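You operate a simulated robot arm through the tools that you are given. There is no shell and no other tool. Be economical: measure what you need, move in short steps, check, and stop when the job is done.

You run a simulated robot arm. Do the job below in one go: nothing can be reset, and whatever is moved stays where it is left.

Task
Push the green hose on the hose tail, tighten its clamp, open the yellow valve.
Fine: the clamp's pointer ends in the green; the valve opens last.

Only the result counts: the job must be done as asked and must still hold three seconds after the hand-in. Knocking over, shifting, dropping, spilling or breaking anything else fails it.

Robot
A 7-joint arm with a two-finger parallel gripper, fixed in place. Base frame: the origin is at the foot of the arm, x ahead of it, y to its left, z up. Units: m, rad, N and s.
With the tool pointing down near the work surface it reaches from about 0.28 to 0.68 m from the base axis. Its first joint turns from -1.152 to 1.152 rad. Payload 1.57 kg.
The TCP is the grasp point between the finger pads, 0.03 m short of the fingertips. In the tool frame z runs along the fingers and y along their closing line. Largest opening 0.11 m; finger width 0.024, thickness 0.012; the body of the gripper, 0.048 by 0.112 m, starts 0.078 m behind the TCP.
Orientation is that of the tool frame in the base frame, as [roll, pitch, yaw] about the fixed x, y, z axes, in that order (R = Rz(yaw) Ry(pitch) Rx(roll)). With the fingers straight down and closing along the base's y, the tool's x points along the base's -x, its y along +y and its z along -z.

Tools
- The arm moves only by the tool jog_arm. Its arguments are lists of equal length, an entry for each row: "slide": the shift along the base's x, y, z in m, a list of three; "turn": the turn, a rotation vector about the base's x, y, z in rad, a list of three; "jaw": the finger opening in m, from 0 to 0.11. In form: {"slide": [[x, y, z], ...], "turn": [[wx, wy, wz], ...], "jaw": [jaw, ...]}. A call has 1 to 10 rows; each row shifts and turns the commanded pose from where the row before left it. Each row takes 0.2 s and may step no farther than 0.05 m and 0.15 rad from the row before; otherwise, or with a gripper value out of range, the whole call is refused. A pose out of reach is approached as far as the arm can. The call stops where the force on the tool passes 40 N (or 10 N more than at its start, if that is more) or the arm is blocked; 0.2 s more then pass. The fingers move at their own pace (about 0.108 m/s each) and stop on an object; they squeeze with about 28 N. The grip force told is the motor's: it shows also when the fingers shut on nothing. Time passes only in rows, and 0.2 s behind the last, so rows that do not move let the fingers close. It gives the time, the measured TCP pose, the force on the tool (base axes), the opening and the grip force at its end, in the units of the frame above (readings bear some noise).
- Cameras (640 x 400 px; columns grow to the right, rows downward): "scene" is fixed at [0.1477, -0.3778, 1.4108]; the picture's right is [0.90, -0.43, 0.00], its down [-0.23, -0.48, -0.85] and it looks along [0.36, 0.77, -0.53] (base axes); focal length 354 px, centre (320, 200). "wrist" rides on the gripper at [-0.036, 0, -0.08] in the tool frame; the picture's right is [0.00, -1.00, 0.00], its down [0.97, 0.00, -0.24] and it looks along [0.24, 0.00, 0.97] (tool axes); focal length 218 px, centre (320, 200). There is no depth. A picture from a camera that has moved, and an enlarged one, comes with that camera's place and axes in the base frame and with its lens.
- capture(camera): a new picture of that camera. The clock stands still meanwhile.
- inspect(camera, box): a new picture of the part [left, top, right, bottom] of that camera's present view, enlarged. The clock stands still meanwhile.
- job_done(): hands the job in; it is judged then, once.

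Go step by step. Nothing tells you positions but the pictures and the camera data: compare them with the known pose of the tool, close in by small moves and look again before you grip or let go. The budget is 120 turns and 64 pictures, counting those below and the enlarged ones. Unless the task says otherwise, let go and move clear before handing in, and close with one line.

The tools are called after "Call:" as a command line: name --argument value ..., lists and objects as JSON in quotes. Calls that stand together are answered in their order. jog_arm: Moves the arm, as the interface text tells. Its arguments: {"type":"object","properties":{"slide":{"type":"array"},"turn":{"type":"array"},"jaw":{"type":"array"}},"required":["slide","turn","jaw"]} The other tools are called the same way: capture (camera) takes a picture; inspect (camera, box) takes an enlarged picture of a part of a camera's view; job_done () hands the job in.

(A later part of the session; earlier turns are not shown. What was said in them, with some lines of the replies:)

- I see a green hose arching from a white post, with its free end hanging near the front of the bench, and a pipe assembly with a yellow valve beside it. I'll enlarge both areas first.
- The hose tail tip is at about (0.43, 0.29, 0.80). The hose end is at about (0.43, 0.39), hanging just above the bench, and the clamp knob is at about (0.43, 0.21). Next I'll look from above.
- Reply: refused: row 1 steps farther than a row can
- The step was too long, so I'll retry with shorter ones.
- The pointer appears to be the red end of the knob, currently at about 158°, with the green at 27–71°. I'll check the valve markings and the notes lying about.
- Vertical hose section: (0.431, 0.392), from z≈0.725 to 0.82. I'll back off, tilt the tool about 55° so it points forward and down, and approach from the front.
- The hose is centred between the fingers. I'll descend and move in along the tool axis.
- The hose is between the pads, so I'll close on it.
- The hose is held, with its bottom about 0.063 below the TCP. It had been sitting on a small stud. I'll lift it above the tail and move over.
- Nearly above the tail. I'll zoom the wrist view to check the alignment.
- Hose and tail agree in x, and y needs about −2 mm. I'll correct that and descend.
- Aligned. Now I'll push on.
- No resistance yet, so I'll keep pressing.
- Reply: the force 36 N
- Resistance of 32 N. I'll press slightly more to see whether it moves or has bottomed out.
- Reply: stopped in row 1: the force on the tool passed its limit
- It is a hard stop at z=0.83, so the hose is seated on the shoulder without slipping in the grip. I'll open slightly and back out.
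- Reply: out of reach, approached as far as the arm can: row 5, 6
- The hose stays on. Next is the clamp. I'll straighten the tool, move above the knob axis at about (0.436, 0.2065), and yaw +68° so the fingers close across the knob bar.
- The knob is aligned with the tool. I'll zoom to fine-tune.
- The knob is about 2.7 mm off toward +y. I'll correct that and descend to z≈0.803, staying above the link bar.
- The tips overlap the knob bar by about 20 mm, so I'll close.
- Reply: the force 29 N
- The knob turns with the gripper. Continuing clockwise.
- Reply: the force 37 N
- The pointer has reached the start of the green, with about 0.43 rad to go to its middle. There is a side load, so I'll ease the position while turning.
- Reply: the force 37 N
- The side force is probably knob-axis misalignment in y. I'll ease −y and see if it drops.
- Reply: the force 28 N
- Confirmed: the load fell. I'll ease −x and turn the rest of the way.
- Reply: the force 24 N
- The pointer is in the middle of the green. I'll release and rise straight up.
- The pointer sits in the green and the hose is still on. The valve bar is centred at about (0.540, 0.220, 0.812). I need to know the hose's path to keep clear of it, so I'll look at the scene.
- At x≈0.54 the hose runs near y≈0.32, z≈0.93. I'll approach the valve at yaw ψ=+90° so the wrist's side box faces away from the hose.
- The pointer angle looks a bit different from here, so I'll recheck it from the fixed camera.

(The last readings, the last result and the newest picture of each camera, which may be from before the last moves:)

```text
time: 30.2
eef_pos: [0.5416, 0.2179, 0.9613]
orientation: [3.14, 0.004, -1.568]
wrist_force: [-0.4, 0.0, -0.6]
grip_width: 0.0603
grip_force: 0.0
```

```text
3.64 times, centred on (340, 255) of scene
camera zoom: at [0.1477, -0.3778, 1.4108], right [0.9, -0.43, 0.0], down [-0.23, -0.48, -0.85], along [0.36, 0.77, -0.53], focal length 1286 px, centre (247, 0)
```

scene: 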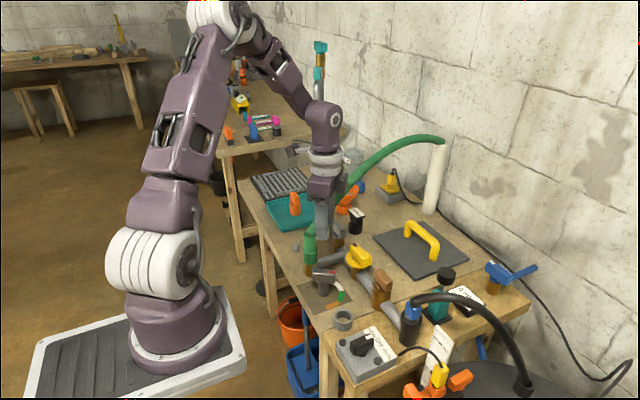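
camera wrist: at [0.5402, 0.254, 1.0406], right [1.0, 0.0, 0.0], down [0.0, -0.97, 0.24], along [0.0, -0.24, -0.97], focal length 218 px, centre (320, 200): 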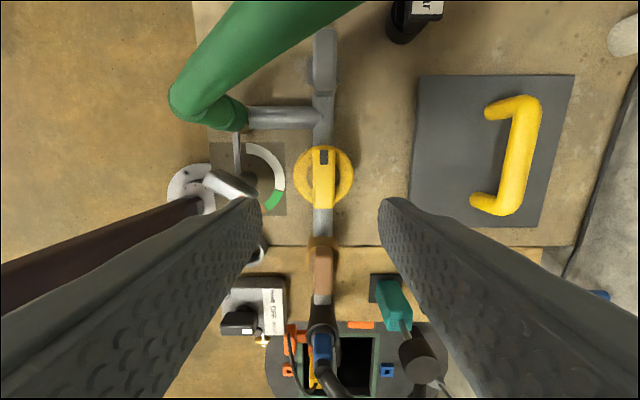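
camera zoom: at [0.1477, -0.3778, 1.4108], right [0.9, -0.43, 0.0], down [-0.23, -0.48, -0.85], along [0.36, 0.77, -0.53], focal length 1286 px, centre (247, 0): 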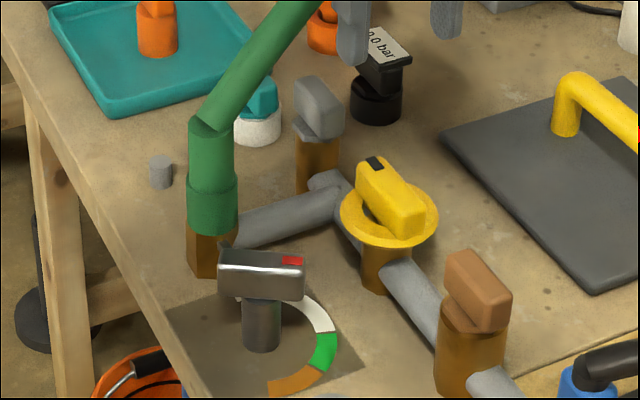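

The clamp pointer is unchanged, at about −35 to −40°, inside the green (−18 to −64°). The valve bar is centred at about (0.5445, 0.2215), so I'll align and descend.

Call:
jog_arm --slide '[[0.0025, 0.0035, -0.03], [0, 0, -0.03], [0, 0, -0.03], [0, 0, -0.03], [0, 0, -0.012], [0, 0, 0]]' --turn '[[0, 0, 0], [0, 0, 0], [0, 0, 0], [0, 0, 0], [0, 0, 0], [0, 0, 0]]' --jaw '[0.06, 0.06, 0.06, 0.06, 0.06, 0.06]'

Call:
capture --camera "wrist"

Call:
inspect --camera "scene" --box '[290, 170, 420, 290]'

```text
time: 31.6
eef_pos: [0.5443, 0.2215, 0.8293]
orientation: [3.14, 0.004, -1.569]
wrist_force: [0.5, -0.8, 0.0]
grip_width: 0.06
grip_force: 0.1
```

```text
20 pictures are left
camera wrist: at [0.5433, 0.2575, 0.9079], right [1.0, 0.0, 0.0], down [0.0, -0.97, 0.24], along [0.0, -0.24, -0.97], focal length 218 px, centre (320, 200)
```

wrist: 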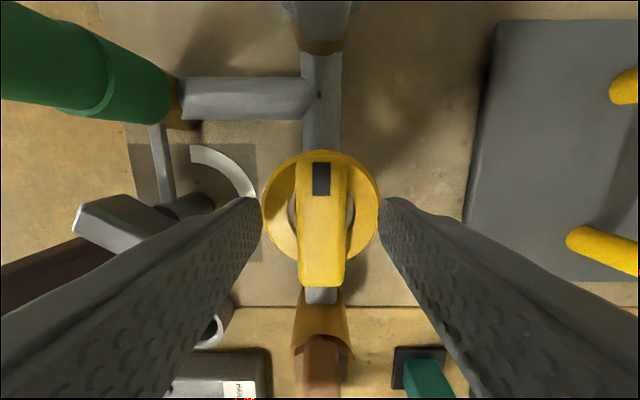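

```text
3.33 times, centred on (355, 230) of scene
camera zoom: at [0.1477, -0.3778, 1.4108], right [0.9, -0.43, 0.0], down [-0.23, -0.48, -0.85], along [0.36, 0.77, -0.53], focal length 1179 px, centre (203, 100)
```

zoom: 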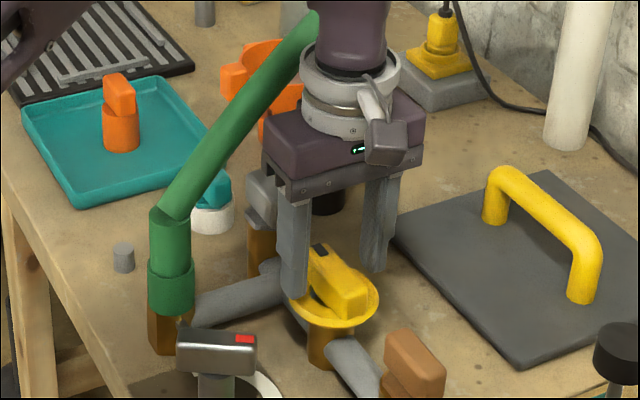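

The tips aren't overlapping the bar enough. I'll lower another 17 mm and close.

Call:
jog_arm --slide '[[0.0005, -0.001, -0.009], [0, 0, -0.008], [0, 0, 0]]' --turn '[[0, 0, 0], [0, 0, 0], [0, 0, 0]]' --jaw '[0.06, 0.06, 0.06]'

Call:
jog_arm --slide '[[0, 0, 0], [0, 0, 0], [0, 0, 0]]' --turn '[[0, 0, 0], [0, 0, 0], [0, 0, 0]]' --jaw '[0, 0, 0]'

Call:
capture --camera "wrist"

```text
time: 32.2
eef_pos: [0.5473, 0.2207, 0.8182]
orientation: [-3.138, 0.004, -1.57]
wrist_force: [-3.6, -2.1, 10.1]
grip_width: 0.063
grip_force: 1.3
stopped in row 2: the force on the tool passed its limit (the readings are from after the stop); the commanded pose is now the measured one
```

```text
time: 33.2
eef_pos: [0.546, 0.2228, 0.8183]
orientation: [3.142, 0.006, -1.569]
wrist_force: [-7.5, -0.8, 12.6]
grip_width: 0.0238
grip_force: 35.6
stopped in row 3: the force on the tool passed its limit (the readings are from after the stop); the commanded pose is now the measured one
```

```text
18 pictures are left
camera wrist: at [0.5438, 0.2582, 0.8975], right [1.0, 0.0, 0.0], down [0.0, -0.97, 0.24], along [0.0, -0.24, -0.97], focal length 218 px, centre (320, 200)
```

wrist: 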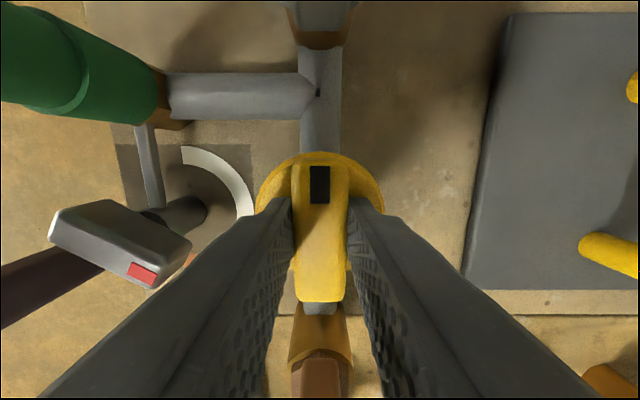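

The bar is gripped, with the fingertips resting on the ring. I'll ease up 1.5 mm and test a small counter-clockwise turn.

Call:
jog_arm --slide '[[0, 0, 0.0015], [0, 0, 0], [0, 0, 0], [0, 0, 0]]' --turn '[[0, 0, 0], [0, 0, 0.08], [0, 0, 0.08], [0, 0, 0]]' --jaw '[0, 0, 0, 0]'

Call:
capture --camera "wrist"

```text
time: 34.2
eef_pos: [0.545, 0.2233, 0.8184]
orientation: [-3.141, 0.006, -1.409]
wrist_force: [-7.1, 4.0, -9.9]
grip_width: 0.0272
grip_force: 37.8
```

```text
17 pictures are left
camera wrist: at [0.5382, 0.2578, 0.8979], right [0.99, 0.16, 0.0], down [0.16, -0.96, 0.24], along [0.04, -0.23, -0.97], focal length 218 px, centre (320, 200)
```

wrist: 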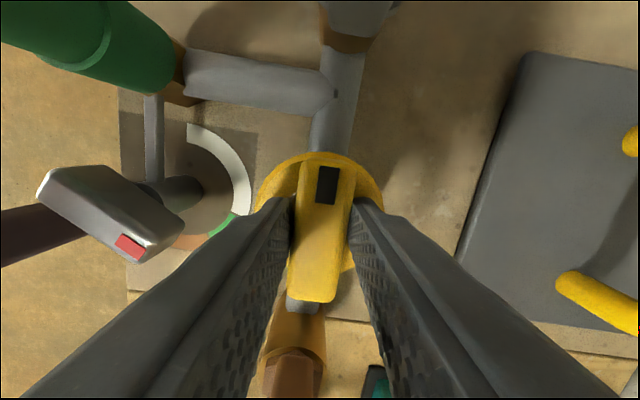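

The bar didn't follow: the grip was forced open, so counter-clockwise is against a stop. Now clockwise.

Call:
jog_arm --slide '[[0, 0, 0], [0, 0, 0], [0, 0, 0], [0, 0, 0], [0, 0, 0]]' --turn '[[0, 0, -0.08], [0, 0, -0.08], [0, 0, -0.1], [0, 0, -0.1], [0, 0, 0]]' --jaw '[0, 0, 0, 0, 0]'

Call:
capture --camera "wrist"

```text
time: 35.4
eef_pos: [0.5457, 0.2221, 0.8191]
orientation: [-3.141, 0.003, -1.771]
wrist_force: [-3.3, -8.6, -5.3]
grip_width: 0.0241
grip_force: 35.9
```

```text
16 pictures are left
camera wrist: at [0.5511, 0.2565, 0.8981], right [0.98, -0.2, 0.0], down [-0.19, -0.95, 0.24], along [-0.05, -0.23, -0.97], focal length 218 px, centre (320, 200)
```

wrist: 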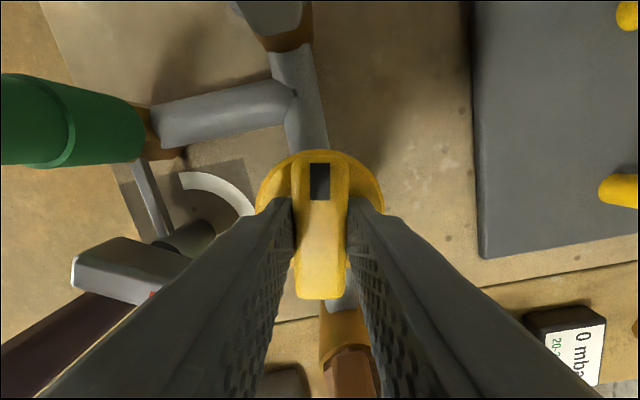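

It turns clockwise. Continuing.

Call:
jog_arm --slide '[[0, 0, 0], [0, 0, 0], [0, 0, 0], [0, 0, 0], [0, 0, 0], [0, 0, 0], [0, 0, 0]]' --turn '[[0, 0, -0.11], [0, 0, -0.11], [0, 0, -0.11], [0, 0, -0.11], [0, 0, -0.11], [0, 0, -0.11], [0, 0, 0]]' --jaw '[0, 0, 0, 0, 0, 0, 0]'

Call:
inspect --camera "scene" --box '[290, 170, 420, 290]'

```text
time: 37.0
eef_pos: [0.5467, 0.222, 0.8189]
orientation: [-3.139, 0.004, -2.432]
wrist_force: [4.7, -26.2, -15.0]
grip_width: 0.0239
grip_force: 35.8
```

```text
3.33 times, centred on (355, 230) of scene
camera zoom: at [0.148, -0.3783, 1.4106], right [0.9, -0.43, 0.0], down [-0.23, -0.48, -0.85], along [0.36, 0.77, -0.53], focal length 1179 px, centre (203, 100)
```

zoom: 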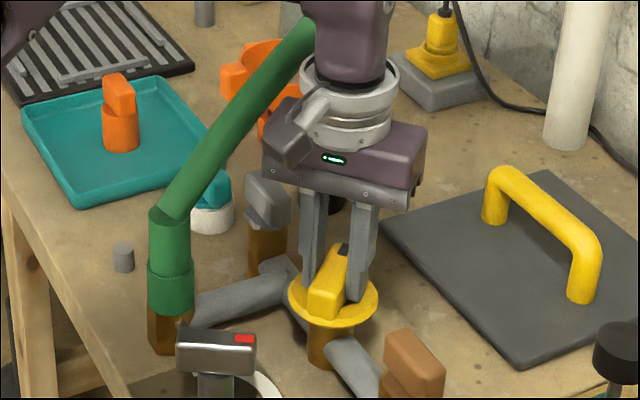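

Going well. I'll ease −y a little to relieve the side force and turn on.

Call:
jog_arm --slide '[[0, -0.0015, 0], [0, 0, 0], [0, -0.0005, 0], [0, 0, 0], [0, -0.0005, 0], [0, 0, 0]]' --turn '[[0, 0, 0], [0, 0, -0.12], [0, 0, -0.12], [0, 0, -0.12], [0, 0, -0.12], [0, 0, 0]]' --jaw '[0, 0, 0, 0, 0, 0]'

Call:
capture --camera "wrist"

```text
time: 38.4
eef_pos: [0.5465, 0.2192, 0.8179]
orientation: [3.14, 0.005, -2.911]
wrist_force: [7.4, -14.3, -10.0]
grip_width: 0.0239
grip_force: 36.0
```

```text
14 pictures are left
camera wrist: at [0.5797, 0.2287, 0.8982], right [0.23, -0.97, 0.0], down [-0.95, -0.22, 0.23], along [-0.23, -0.05, -0.97], focal length 218 px, centre (320, 200)
```

wrist: 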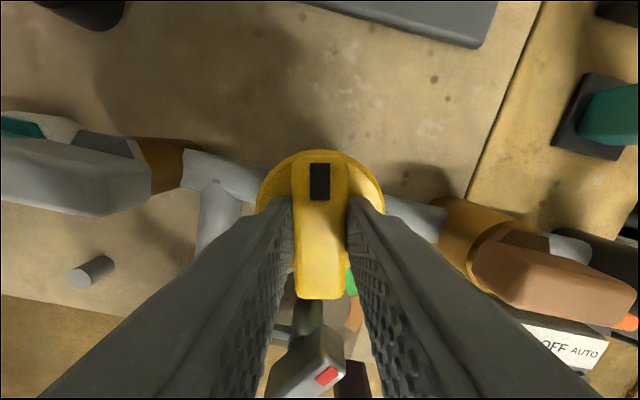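

About 77° turned. I'll continue to 90° and feel for the stop.

Call:
jog_arm --slide '[[0, -0.001, 0], [0, 0, 0], [0, 0, 0]]' --turn '[[0, 0, -0.12], [0, 0, -0.11], [0, 0, 0]]' --jaw '[0, 0, 0]'

Call:
jog_arm --slide '[[0, 0, 0], [0, 0, 0]]' --turn '[[0, 0, -0.08], [0, 0, 0]]' --jaw '[0, 0]'

Call:
capture --camera "wrist"

```text
time: 39.2
eef_pos: [0.5467, 0.22, 0.8197]
orientation: [-3.141, 0.007, 3.141]
wrist_force: [7.4, -5.3, -18.3]
grip_width: 0.0238
grip_force: 35.7
```

```text
time: 39.8
eef_pos: [0.5464, 0.2193, 0.8188]
orientation: [-3.141, 0.003, 3.065]
wrist_force: [4.5, -3.6, -10.6]
grip_width: 0.0253
grip_force: 36.5
```

```text
13 pictures are left
camera wrist: at [0.5801, 0.2175, 0.8985], right [-0.08, -1.0, 0.0], down [-0.97, 0.07, 0.24], along [-0.24, 0.02, -0.97], focal length 218 px, centre (320, 200)
```

wrist: 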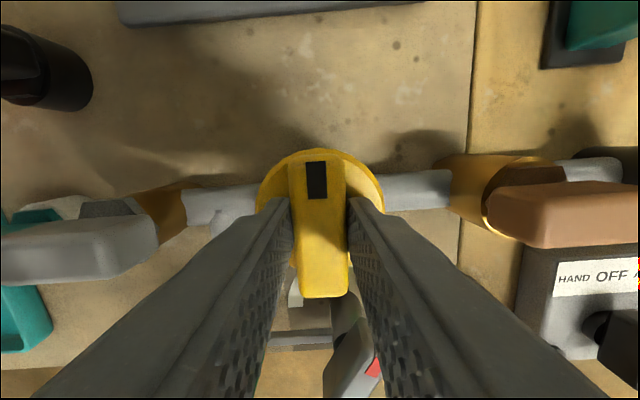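

The grip width grew past 90°, so the stop is reached and the valve is fully turned. I'll square up, release and rise.

Call:
jog_arm --slide '[[0, 0, 0], [0, 0, 0.001], [0, 0, 0], [0, 0, 0.03], [0, 0, 0.03], [0, 0, 0.03], [0, 0, 0.03], [0, 0, 0.03]]' --turn '[[0, 0, 0.07], [0, 0, 0], [0, 0, 0], [0, 0, 0], [0, 0, 0], [0, 0, 0], [0, 0, 0], [0, 0, 0]]' --jaw '[0, 0.05, 0.05, 0.05, 0.05, 0.05, 0.05, 0.05]'

Call:
jog_arm --slide '[[-0.03, 0, 0.03], [-0.03, 0, 0.03], [-0.03, 0, 0.02]]' --turn '[[0, 0, 0], [0, 0, 0], [0, 0, 0]]' --jaw '[0.05, 0.05, 0.05]'

Call:
capture --camera "wrist"

Call:
inspect --camera "scene" --box '[280, 190, 410, 310]'

```text
time: 41.6
eef_pos: [0.5431, 0.2188, 0.971]
orientation: [-3.139, 0.005, 3.135]
wrist_force: [0.7, 0.3, -0.1]
grip_width: 0.0498
grip_force: 0.0
```

```text
time: 42.4
eef_pos: [0.4552, 0.2191, 1.0516]
orientation: [3.141, 0.007, 3.133]
wrist_force: [-0.6, 0.0, 0.1]
grip_width: 0.0498
grip_force: 0.1
```

```text
12 pictures are left
camera wrist: at [0.4891, 0.2189, 1.1304], right [-0.01, -1.0, 0.0], down [-0.97, 0.01, 0.24], along [-0.24, 0.0, -0.97], focal length 218 px, centre (320, 200)
```

wrist: 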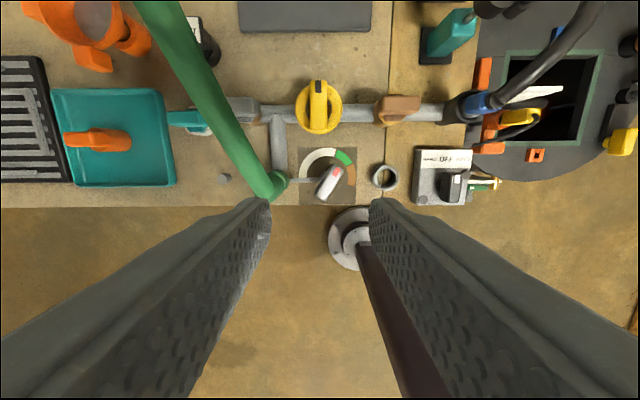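

```text
3.33 times, centred on (345, 250) of scene
camera zoom: at [0.1477, -0.3778, 1.4108], right [0.9, -0.43, 0.0], down [-0.23, -0.48, -0.85], along [0.36, 0.77, -0.53], focal length 1179 px, centre (237, 33)
```

zoom: 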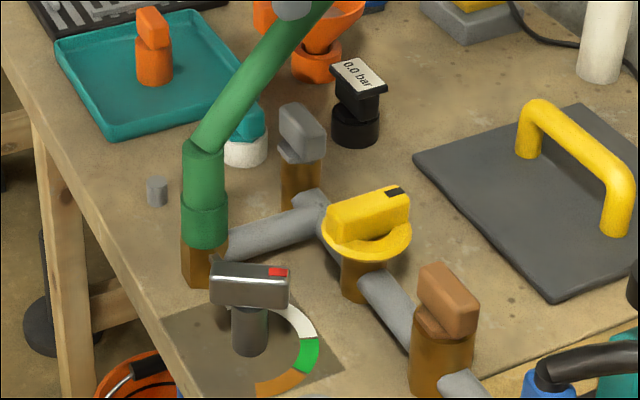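

The valve has turned to its stop. One last close look at the clamp pointer from overhead.

Call:
inspect --camera "wrist" --box '[290, 140, 370, 210]'

Call:
inspect --camera "wrist" --box '[240, 70, 380, 210]'

```text
5.71 times, centred on (330, 175) of wrist
camera zoom: at [0.4891, 0.2189, 1.1304], right [-0.01, -1.0, 0.0], down [-0.97, 0.01, 0.24], along [-0.24, 0.0, -0.97], focal length 1247 px, centre (263, 343)
```

zoom: 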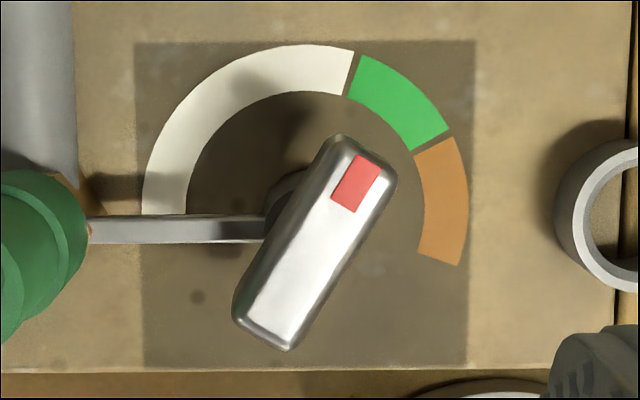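

```text
2.86 times, centred on (310, 140) of wrist
camera zoom: at [0.4891, 0.2189, 1.1304], right [-0.01, -1.0, 0.0], down [-0.97, 0.01, 0.24], along [-0.24, 0.0, -0.97], focal length 624 px, centre (349, 371)
```

zoom: 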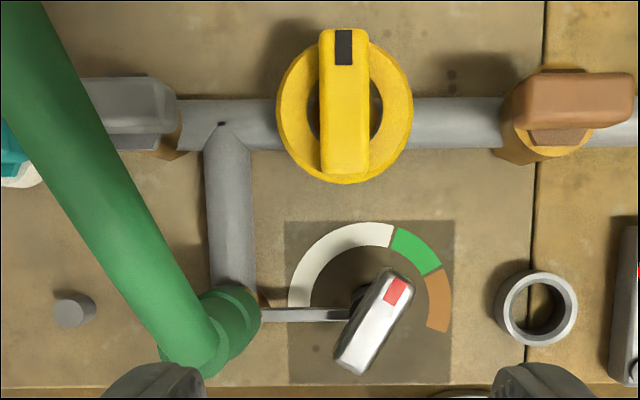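

From overhead the pointer is at about 58°, inside the green (27–71°). The hose is seated, the valve is at its stop and the arm is clear, so I'm handing in.

Call:
job_done

```text
The job is handed in.
```

I pushed the green hose fully onto the tail, tightened the clamp until its pointer was in the green, then turned the yellow valve 90° to its stop last. The 0.0 bar gauge near the valve did not change, so it gave no confirmation that the valve is open.
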